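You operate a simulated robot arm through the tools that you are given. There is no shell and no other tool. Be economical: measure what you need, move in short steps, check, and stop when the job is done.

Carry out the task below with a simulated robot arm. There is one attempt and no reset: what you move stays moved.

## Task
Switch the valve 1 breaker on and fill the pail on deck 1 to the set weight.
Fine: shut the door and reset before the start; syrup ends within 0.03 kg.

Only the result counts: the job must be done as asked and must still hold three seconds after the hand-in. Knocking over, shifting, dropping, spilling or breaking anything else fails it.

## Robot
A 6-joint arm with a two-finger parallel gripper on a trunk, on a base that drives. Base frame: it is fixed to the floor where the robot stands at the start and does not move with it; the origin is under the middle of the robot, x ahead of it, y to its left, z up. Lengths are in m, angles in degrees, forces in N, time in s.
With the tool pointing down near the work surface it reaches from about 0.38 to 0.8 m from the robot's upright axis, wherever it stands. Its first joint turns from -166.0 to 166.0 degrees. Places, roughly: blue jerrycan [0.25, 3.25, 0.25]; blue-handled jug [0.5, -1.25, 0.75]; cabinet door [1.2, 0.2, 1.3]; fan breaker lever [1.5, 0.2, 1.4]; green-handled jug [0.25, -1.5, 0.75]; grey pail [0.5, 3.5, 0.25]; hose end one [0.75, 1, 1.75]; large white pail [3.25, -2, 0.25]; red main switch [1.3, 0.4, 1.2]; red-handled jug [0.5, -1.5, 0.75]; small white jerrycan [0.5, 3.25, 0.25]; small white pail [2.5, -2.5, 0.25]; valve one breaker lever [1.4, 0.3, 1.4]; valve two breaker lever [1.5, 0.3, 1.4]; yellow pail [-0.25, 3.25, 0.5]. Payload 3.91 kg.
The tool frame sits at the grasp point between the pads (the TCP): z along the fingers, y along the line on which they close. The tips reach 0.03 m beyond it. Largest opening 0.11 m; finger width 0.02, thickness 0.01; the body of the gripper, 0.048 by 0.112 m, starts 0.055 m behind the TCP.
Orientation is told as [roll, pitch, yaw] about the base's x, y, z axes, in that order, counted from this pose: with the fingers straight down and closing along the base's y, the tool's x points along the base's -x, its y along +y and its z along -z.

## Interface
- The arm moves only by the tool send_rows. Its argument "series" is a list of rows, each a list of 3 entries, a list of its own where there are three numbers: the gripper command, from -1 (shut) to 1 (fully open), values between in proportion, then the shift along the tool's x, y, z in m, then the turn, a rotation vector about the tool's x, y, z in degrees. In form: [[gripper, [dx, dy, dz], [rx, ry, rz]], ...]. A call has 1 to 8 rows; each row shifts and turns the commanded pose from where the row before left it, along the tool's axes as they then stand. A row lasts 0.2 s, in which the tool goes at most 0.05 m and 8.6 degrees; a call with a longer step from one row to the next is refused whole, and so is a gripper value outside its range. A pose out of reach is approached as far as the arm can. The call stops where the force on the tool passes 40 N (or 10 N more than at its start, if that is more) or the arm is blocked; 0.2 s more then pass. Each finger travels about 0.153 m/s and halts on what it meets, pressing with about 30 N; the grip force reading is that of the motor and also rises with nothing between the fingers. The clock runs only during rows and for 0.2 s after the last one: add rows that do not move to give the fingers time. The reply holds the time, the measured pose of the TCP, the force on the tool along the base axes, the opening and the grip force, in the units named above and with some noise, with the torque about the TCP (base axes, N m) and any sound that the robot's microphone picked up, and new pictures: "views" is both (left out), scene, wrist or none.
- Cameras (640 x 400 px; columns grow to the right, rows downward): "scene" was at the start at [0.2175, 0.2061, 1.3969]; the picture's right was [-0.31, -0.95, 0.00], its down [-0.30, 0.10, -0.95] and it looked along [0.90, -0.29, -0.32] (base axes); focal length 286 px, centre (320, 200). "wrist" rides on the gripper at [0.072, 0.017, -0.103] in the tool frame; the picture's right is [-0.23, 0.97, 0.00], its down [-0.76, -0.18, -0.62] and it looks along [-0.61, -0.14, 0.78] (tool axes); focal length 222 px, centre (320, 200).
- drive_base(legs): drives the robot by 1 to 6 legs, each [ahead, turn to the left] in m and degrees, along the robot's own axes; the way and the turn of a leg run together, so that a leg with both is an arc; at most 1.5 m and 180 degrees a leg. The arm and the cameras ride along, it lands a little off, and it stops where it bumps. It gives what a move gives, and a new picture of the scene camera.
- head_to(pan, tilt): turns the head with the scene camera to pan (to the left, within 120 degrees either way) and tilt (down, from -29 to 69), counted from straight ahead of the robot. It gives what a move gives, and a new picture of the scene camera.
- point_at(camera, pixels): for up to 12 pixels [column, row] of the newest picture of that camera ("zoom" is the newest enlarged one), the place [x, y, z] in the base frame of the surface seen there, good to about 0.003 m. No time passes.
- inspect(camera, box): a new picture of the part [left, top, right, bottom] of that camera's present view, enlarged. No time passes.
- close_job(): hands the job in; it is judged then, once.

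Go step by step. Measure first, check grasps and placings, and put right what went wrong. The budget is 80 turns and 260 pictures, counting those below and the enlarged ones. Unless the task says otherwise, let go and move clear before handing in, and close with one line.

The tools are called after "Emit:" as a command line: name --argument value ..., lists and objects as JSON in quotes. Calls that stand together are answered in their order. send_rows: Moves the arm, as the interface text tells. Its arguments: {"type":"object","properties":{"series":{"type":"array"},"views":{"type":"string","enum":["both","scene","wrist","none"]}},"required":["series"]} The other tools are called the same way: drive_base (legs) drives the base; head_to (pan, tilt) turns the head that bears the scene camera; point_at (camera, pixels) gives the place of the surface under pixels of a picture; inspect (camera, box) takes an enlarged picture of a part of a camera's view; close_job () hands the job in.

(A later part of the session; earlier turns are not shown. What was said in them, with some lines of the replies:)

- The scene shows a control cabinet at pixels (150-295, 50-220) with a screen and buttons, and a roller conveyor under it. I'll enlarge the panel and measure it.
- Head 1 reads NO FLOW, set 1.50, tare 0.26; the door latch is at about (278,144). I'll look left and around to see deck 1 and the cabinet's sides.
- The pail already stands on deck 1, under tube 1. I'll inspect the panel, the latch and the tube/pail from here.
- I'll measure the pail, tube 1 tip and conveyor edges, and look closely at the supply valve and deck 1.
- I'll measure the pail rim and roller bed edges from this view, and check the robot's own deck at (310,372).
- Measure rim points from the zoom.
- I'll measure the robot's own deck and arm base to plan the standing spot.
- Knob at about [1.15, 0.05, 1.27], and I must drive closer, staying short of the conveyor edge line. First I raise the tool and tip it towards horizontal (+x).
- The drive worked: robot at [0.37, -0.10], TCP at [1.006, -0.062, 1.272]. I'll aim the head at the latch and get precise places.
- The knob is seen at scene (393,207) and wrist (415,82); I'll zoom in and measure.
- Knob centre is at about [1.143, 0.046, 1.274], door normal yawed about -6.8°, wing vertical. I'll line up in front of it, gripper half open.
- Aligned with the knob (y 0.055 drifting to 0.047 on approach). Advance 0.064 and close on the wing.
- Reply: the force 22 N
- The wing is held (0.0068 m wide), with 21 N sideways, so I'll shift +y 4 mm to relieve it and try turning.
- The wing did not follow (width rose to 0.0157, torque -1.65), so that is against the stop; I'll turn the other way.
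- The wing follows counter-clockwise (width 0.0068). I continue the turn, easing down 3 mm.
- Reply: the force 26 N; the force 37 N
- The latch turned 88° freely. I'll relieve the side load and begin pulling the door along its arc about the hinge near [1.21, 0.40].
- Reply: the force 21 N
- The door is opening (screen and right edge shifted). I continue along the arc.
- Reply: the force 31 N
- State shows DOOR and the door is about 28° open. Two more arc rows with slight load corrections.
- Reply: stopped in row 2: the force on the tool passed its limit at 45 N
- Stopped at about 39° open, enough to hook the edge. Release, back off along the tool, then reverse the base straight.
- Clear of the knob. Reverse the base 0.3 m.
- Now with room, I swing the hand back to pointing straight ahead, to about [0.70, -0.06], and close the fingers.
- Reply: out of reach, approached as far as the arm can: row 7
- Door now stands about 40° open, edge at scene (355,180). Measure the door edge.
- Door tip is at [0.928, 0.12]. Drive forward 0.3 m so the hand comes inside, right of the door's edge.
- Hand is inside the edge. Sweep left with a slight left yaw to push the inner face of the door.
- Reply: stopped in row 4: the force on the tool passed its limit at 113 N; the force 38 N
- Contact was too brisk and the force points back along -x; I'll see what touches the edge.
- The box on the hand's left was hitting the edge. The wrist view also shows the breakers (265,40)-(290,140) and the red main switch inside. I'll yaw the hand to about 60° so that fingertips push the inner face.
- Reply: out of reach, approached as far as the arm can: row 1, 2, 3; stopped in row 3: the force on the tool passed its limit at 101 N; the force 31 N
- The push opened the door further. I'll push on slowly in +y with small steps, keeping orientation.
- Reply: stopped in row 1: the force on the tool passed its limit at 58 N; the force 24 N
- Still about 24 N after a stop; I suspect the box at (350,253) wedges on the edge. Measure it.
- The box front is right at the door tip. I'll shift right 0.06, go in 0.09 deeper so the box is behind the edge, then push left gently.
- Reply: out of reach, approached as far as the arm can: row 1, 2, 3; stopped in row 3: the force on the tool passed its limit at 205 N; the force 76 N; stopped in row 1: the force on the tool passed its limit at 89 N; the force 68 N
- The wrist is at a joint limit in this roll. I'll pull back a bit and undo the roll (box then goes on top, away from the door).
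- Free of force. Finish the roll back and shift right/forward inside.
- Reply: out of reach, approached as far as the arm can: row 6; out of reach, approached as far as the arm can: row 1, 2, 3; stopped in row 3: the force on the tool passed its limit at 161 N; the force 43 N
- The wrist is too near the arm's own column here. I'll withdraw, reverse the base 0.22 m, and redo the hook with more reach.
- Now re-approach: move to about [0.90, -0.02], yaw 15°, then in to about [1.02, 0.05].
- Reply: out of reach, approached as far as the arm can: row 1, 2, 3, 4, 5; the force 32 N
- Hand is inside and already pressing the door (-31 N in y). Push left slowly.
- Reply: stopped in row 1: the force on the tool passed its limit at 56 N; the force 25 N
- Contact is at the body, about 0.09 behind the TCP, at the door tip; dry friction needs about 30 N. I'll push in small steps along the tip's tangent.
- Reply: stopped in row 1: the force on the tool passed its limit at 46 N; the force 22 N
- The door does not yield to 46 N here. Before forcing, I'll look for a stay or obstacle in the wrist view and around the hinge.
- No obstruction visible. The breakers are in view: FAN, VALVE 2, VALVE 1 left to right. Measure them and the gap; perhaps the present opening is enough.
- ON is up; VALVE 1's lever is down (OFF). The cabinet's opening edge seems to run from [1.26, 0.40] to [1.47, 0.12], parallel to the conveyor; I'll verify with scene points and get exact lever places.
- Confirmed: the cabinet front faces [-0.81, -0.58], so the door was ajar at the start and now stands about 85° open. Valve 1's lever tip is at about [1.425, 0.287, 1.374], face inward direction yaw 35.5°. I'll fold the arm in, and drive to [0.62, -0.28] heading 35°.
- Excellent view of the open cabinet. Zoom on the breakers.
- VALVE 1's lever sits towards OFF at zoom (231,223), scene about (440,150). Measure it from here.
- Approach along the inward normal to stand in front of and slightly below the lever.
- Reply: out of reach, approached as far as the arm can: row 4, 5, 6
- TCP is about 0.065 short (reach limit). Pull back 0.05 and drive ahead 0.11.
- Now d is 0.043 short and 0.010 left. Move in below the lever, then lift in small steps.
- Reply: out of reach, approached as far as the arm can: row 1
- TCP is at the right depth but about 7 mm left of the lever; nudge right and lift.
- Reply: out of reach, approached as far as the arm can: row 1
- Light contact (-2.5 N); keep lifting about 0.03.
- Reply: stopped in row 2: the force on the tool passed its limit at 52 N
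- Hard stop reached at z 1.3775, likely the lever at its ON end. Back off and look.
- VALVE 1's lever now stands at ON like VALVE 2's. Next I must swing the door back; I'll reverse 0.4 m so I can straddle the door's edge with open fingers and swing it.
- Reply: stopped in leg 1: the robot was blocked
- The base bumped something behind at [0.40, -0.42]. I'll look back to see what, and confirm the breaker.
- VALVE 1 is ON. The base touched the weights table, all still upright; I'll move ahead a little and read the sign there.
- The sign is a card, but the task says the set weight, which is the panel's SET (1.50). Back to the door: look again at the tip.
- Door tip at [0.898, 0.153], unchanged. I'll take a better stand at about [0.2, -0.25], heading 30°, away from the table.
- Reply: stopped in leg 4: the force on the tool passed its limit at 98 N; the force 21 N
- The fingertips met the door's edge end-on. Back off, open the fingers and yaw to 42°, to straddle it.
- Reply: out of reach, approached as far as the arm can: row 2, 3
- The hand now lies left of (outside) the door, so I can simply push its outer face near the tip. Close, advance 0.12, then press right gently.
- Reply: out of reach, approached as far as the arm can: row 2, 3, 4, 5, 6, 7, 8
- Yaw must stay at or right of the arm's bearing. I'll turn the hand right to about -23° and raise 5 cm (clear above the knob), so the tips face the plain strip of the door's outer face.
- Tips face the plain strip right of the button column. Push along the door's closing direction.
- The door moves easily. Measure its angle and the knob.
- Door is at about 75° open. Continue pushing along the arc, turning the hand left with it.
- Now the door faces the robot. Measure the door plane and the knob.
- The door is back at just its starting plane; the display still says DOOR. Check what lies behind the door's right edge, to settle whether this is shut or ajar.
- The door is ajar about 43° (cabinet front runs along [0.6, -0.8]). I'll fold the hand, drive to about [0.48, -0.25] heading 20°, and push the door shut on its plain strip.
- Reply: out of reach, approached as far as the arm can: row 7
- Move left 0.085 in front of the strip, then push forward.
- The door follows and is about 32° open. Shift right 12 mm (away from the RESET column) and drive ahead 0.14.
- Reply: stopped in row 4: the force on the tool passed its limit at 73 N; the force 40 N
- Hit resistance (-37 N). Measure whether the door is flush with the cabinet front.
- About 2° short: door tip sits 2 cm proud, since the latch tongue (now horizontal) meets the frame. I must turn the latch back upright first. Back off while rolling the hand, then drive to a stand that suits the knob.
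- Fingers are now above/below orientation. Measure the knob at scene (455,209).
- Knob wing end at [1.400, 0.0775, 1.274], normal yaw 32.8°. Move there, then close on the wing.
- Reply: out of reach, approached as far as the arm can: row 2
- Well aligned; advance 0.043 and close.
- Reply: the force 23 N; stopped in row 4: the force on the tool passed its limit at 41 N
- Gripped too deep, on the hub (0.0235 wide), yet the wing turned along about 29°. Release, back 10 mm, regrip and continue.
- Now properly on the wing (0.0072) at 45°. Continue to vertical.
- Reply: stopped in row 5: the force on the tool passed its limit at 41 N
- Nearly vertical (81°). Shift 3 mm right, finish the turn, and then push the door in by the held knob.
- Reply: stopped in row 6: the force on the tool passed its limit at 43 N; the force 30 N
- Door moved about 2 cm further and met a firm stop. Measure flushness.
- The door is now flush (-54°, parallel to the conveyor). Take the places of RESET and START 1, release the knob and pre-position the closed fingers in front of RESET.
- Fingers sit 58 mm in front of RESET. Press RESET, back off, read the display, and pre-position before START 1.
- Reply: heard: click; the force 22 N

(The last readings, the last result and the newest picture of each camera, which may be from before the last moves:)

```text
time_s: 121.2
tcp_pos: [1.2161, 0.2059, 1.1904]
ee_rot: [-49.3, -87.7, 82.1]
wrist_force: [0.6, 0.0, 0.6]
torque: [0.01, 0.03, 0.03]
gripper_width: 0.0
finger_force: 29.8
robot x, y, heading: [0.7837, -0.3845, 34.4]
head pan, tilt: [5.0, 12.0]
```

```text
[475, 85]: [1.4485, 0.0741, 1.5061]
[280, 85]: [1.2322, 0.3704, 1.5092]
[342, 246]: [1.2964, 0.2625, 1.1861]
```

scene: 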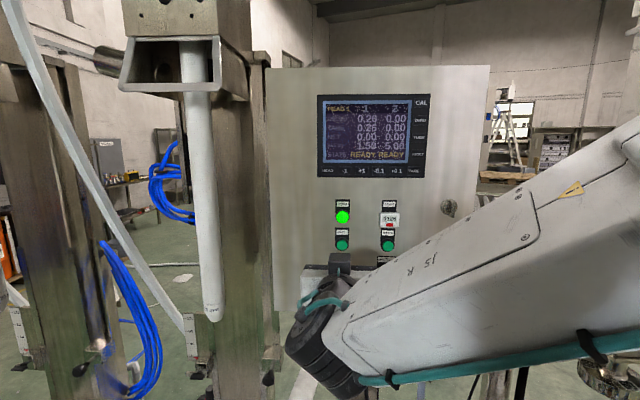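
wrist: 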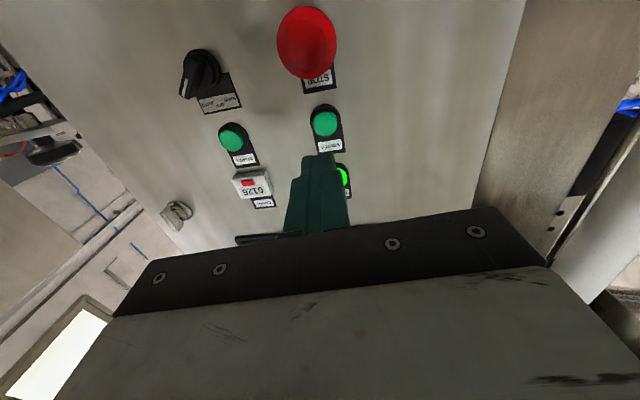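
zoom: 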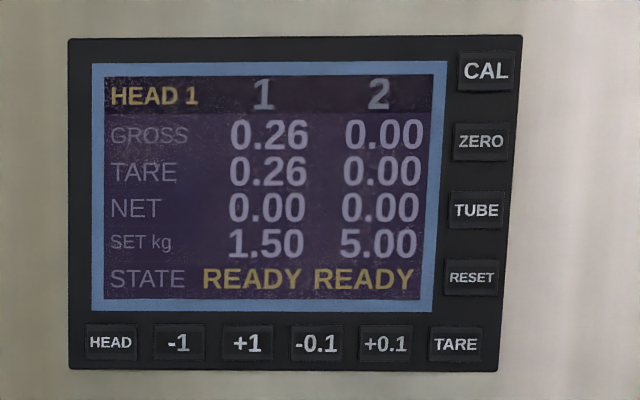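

State is READY / READY and the door is still flush. Press START 1, back off, and watch the display.

Emit:
send_rows --series '[[-1, [0, 0.005, 0.035], [0, 0, 0]], [-1, [0, 0, 0.029], [0, 0, 0]], [-1, [0, 0, 0.004], [0, 0, 0]], [-1, [0, 0, 0.004], [0, 0, 0]], [-1, [0, 0, 0.004], [0, 0, 0]], [-1, [0, 0, 0.004], [0, 0, 0]]]' --views "none"

Emit:
send_rows --series '[[-1, [0, 0, -0.035], [0, 0, 0]], [-1, [0, 0, -0.045], [0, 0, 0]], [-1, [0, 0, 0], [0, 0, 0]], [-1, [0, 0, 0], [0, 0, 0]], [-1, [0, 0, 0], [0, 0, 0]]]' --views "scene"

Emit:
inspect --camera "scene" --box '[310, 85, 450, 185]'

Emit:
send_rows --series '[[-1, [0, 0, 0], [0, 0, 0]], [-1, [0, 0, 0], [0, 0, 0]], [-1, [0, 0, 0], [0, 0, 0]], [-1, [0, 0, 0], [0, 0, 0]], [-1, [0, 0, 0], [0, 0, 0]], [-1, [0, 0, 0], [0, 0, 0]], [-1, [0, 0, 0], [0, 0, 0]], [-1, [0, 0, 0], [0, 0, 0]]]' --views "scene"

Emit:
inspect --camera "scene" --box '[310, 85, 450, 185]'

```text
time_s: 122.5
tcp_pos: [1.2801, 0.2521, 1.1867]
ee_rot: [-48.9, -87.5, 81.7]
wrist_force: [-25.9, -24.9, -6.5]
torque: [-0.06, 0.12, -0.12]
gripper_width: 0.0001
finger_force: 30.3
robot x, y, heading: [0.7811, -0.3859, 34.6]
head pan, tilt: [5.0, 12.0]
heard: click
```

```text
time_s: 123.8
tcp_pos: [1.2149, 0.2103, 1.1899]
ee_rot: [-49.2, -87.6, 81.7]
wrist_force: [0.9, -0.1, -0.3]
torque: [0.01, -0.01, 0.01]
gripper_width: 0.0
finger_force: 29.9
robot x, y, heading: [0.7833, -0.3839, 34.3]
head pan, tilt: [5.0, 12.0]
```

scene: 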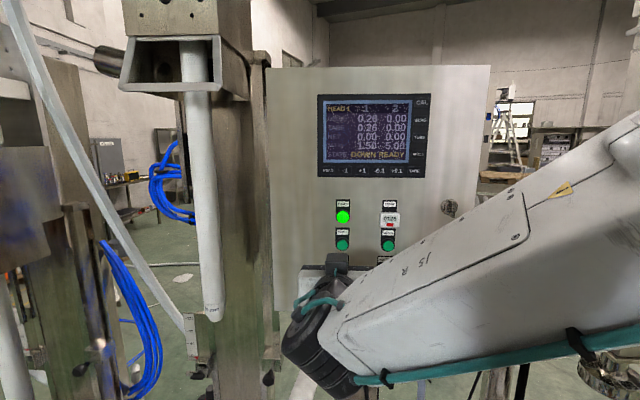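

```text
4.00 times, centred on (380, 135) of scene
```

zoom: 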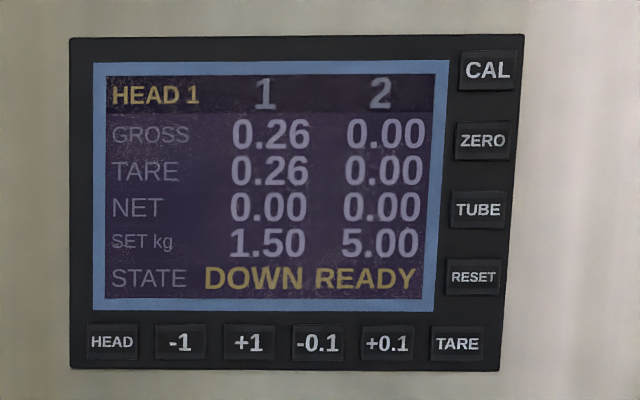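

```text
time_s: 125.5
tcp_pos: [1.2136, 0.2109, 1.1893]
ee_rot: [-49.2, -87.5, 81.7]
wrist_force: [-0.1, 0.4, -0.2]
torque: [0.0, 0.01, 0.02]
gripper_width: 0.0001
finger_force: 29.8
robot x, y, heading: [0.7848, -0.3874, 34.6]
head pan, tilt: [5.0, 12.0]
```

scene: 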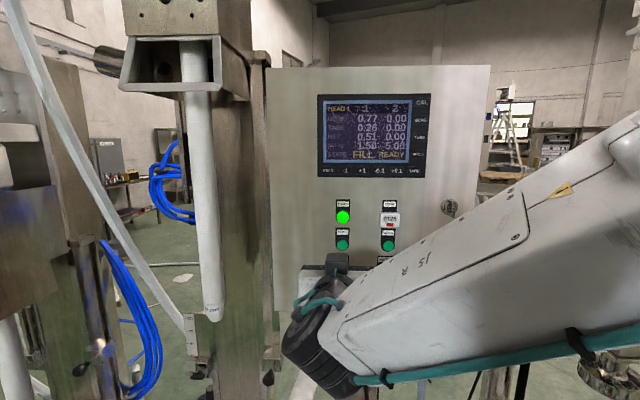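

```text
4.00 times, centred on (380, 135) of scene
5 turns are left
```

zoom: 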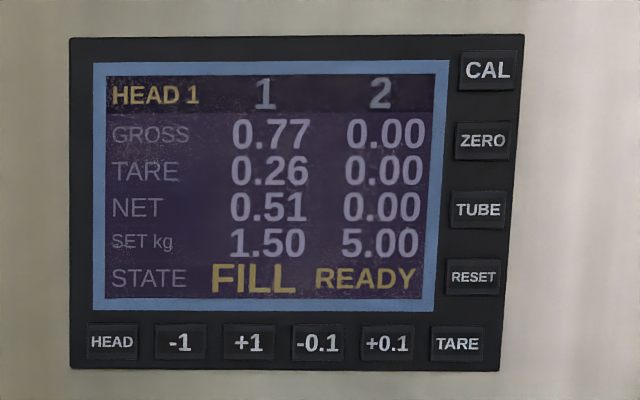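

The tube went DOWN and head 1 is filling: net 0.51 of 1.50. Keep waiting and watching, without touching anything.

Emit:
send_rows --series '[[-1, [0, 0, 0], [0, 0, 0]], [-1, [0, 0, 0], [0, 0, 0]], [-1, [0, 0, 0], [0, 0, 0]], [-1, [0, 0, 0], [0, 0, 0]], [-1, [0, 0, 0], [0, 0, 0]], [-1, [0, 0, 0], [0, 0, 0]], [-1, [0, 0, 0], [0, 0, 0]], [-1, [0, 0, 0], [0, 0, 0]]]' --views "none"

Emit:
inspect --camera "scene" --box '[310, 85, 450, 185]'

Emit:
send_rows --series '[[-1, [0, 0, 0], [0, 0, 0]], [-1, [0, 0, 0], [0, 0, 0]], [-1, [0, 0, 0], [0, 0, 0]], [-1, [0, 0, 0], [0, 0, 0]], [-1, [0, 0, 0], [0, 0, 0]], [-1, [0, 0, 0], [0, 0, 0]], [-1, [0, 0, 0], [0, 0, 0]], [-1, [0, 0, 0], [0, 0, 0]]]' --views "none"

Emit:
send_rows --series '[[-1, [0, 0, 0], [0, 0, 0]], [-1, [0, 0, 0], [0, 0, 0]], [-1, [0, 0, 0], [0, 0, 0]], [-1, [0, 0, 0], [0, 0, 0]], [-1, [0, 0, 0], [0, 0, 0]], [-1, [0, 0, 0], [0, 0, 0]], [-1, [0, 0, 0], [0, 0, 0]], [-1, [0, 0, 0], [0, 0, 0]]]' --views "none"

Emit:
inspect --camera "scene" --box '[310, 85, 450, 185]'

```text
time_s: 127.3
tcp_pos: [1.2143, 0.2108, 1.189]
ee_rot: [-49.2, -87.5, 81.9]
wrist_force: [0.1, 0.8, -0.7]
torque: [-0.02, 0.02, 0.01]
gripper_width: 0.0
finger_force: 30.2
robot x, y, heading: [0.7858, -0.3867, 34.3]
head pan, tilt: [5.0, 12.0]
```

```text
4.00 times, centred on (380, 135) of scene
```

zoom: 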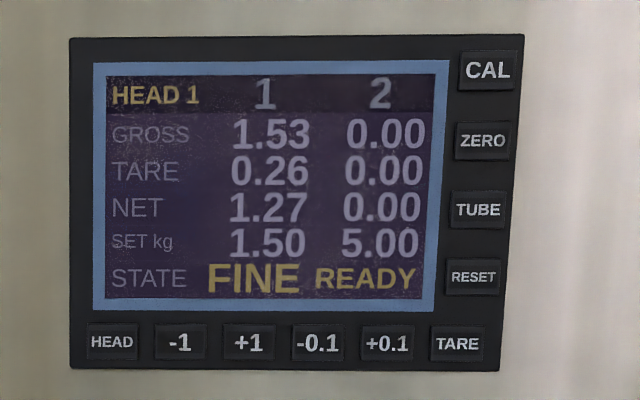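

```text
time_s: 129.2
tcp_pos: [1.2143, 0.21, 1.1893]
ee_rot: [-49.1, -87.5, 81.9]
wrist_force: [-0.6, -1.1, -1.2]
torque: [0.02, -0.03, -0.03]
gripper_width: 0.0
finger_force: 30.0
robot x, y, heading: [0.7818, -0.3885, 34.4]
head pan, tilt: [5.0, 12.0]
```

```text
time_s: 130.9
tcp_pos: [1.2154, 0.2106, 1.1888]
ee_rot: [-49.1, -87.6, 81.8]
wrist_force: [-0.7, 0.7, 0.4]
torque: [0.0, 0.03, -0.02]
gripper_width: 0.0
finger_force: 30.0
robot x, y, heading: [0.784, -0.3874, 34.5]
head pan, tilt: [5.0, 12.0]
```

```text
4.00 times, centred on (380, 135) of scene
4 turns are left
```

zoom: 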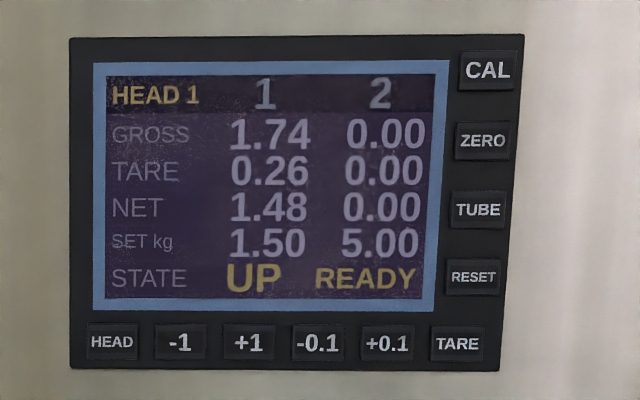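

Net 1.48 and the tube is going UP; drips may still fall. Wait a bit more, back the hand off, and check the final reading and the pail.

Emit:
send_rows --series '[[-1, [0, 0, -0.04], [0, 0, 0]], [-1, [0, 0, 0], [0, 0, 0]], [-1, [0, 0, 0], [0, 0, 0]], [-1, [0, 0, 0], [0, 0, 0]], [-1, [0, 0, 0], [0, 0, 0]], [-1, [0, 0, 0], [0, 0, 0]], [-1, [0, 0, 0], [0, 0, 0]], [-1, [0, 0, 0], [0, 0, 0]]]' --views "none"

Emit:
send_rows --series '[[-1, [0, 0, 0], [0, 0, 0]], [-1, [0, 0, 0], [0, 0, 0]], [-1, [0, 0, 0], [0, 0, 0]], [-1, [0, 0, 0], [0, 0, 0]], [-1, [0, 0, 0], [0, 0, 0]], [-1, [0, 0, 0], [0, 0, 0]], [-1, [0, 0, 0], [0, 0, 0]], [-1, [0, 0, 0], [0, 0, 0]]]' --views "none"

Emit:
inspect --camera "scene" --box '[310, 85, 450, 185]'

Emit:
head_to --pan 60 --tilt 40

```text
time_s: 132.8
tcp_pos: [1.1805, 0.1886, 1.1901]
ee_rot: [-49.3, -87.6, 81.9]
wrist_force: [-0.4, 0.1, 0.6]
torque: [0.03, -0.02, 0.0]
gripper_width: 0.0
finger_force: 29.9
robot x, y, heading: [0.7871, -0.3858, 34.5]
head pan, tilt: [5.0, 12.0]
```

```text
time_s: 134.6
tcp_pos: [1.1799, 0.1891, 1.1903]
ee_rot: [-49.2, -87.6, 81.9]
wrist_force: [0.3, 0.3, -1.1]
torque: [0.03, 0.0, 0.01]
gripper_width: 0.0
finger_force: 29.8
robot x, y, heading: [0.7822, -0.3858, 34.2]
head pan, tilt: [5.0, 12.0]
```

```text
4.00 times, centred on (380, 135) of scene
```

zoom: 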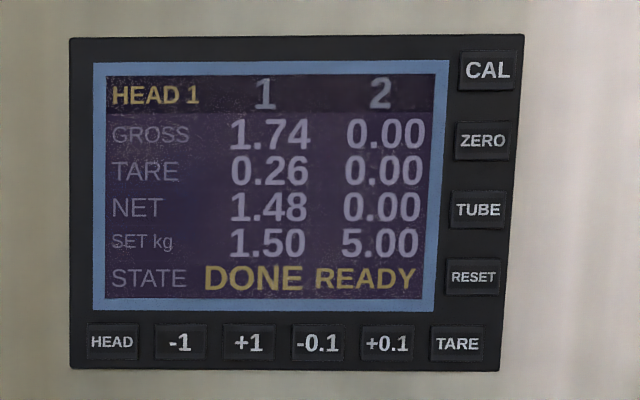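

```text
time_s: 135.8
tcp_pos: [1.1812, 0.1898, 1.1895]
ee_rot: [-49.1, -87.5, 81.9]
wrist_force: [0.0, 0.6, 1.0]
torque: [-0.04, 0.05, -0.02]
gripper_width: 0.0
finger_force: 30.4
robot x, y, heading: [0.7819, -0.3863, 34.4]
head pan, tilt: [60.0, 40.0]
3 turns are left
```

scene: 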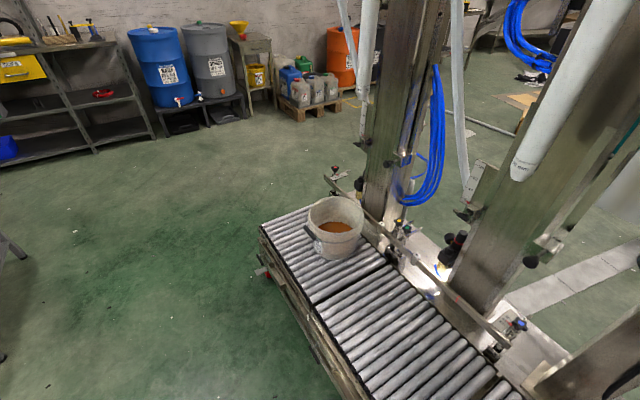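

The display shows DONE at net 1.48 kg, against a set weight of 1.50. Syrup is in the pail at (337,226), I see no spill, and the hand is clear, so I'm handing in.

Emit:
close_job

```text
The job is handed in.
```

The job is handed in: the valve 1 breaker is on, the door is shut and the panel was reset before the start. The pail on deck 1 holds 1.48 kg net against the 1.50 kg set weight. The door's latch knob is upright, as at the start. On the way, the base bumped the weights table once, and everything on it stayed upright.
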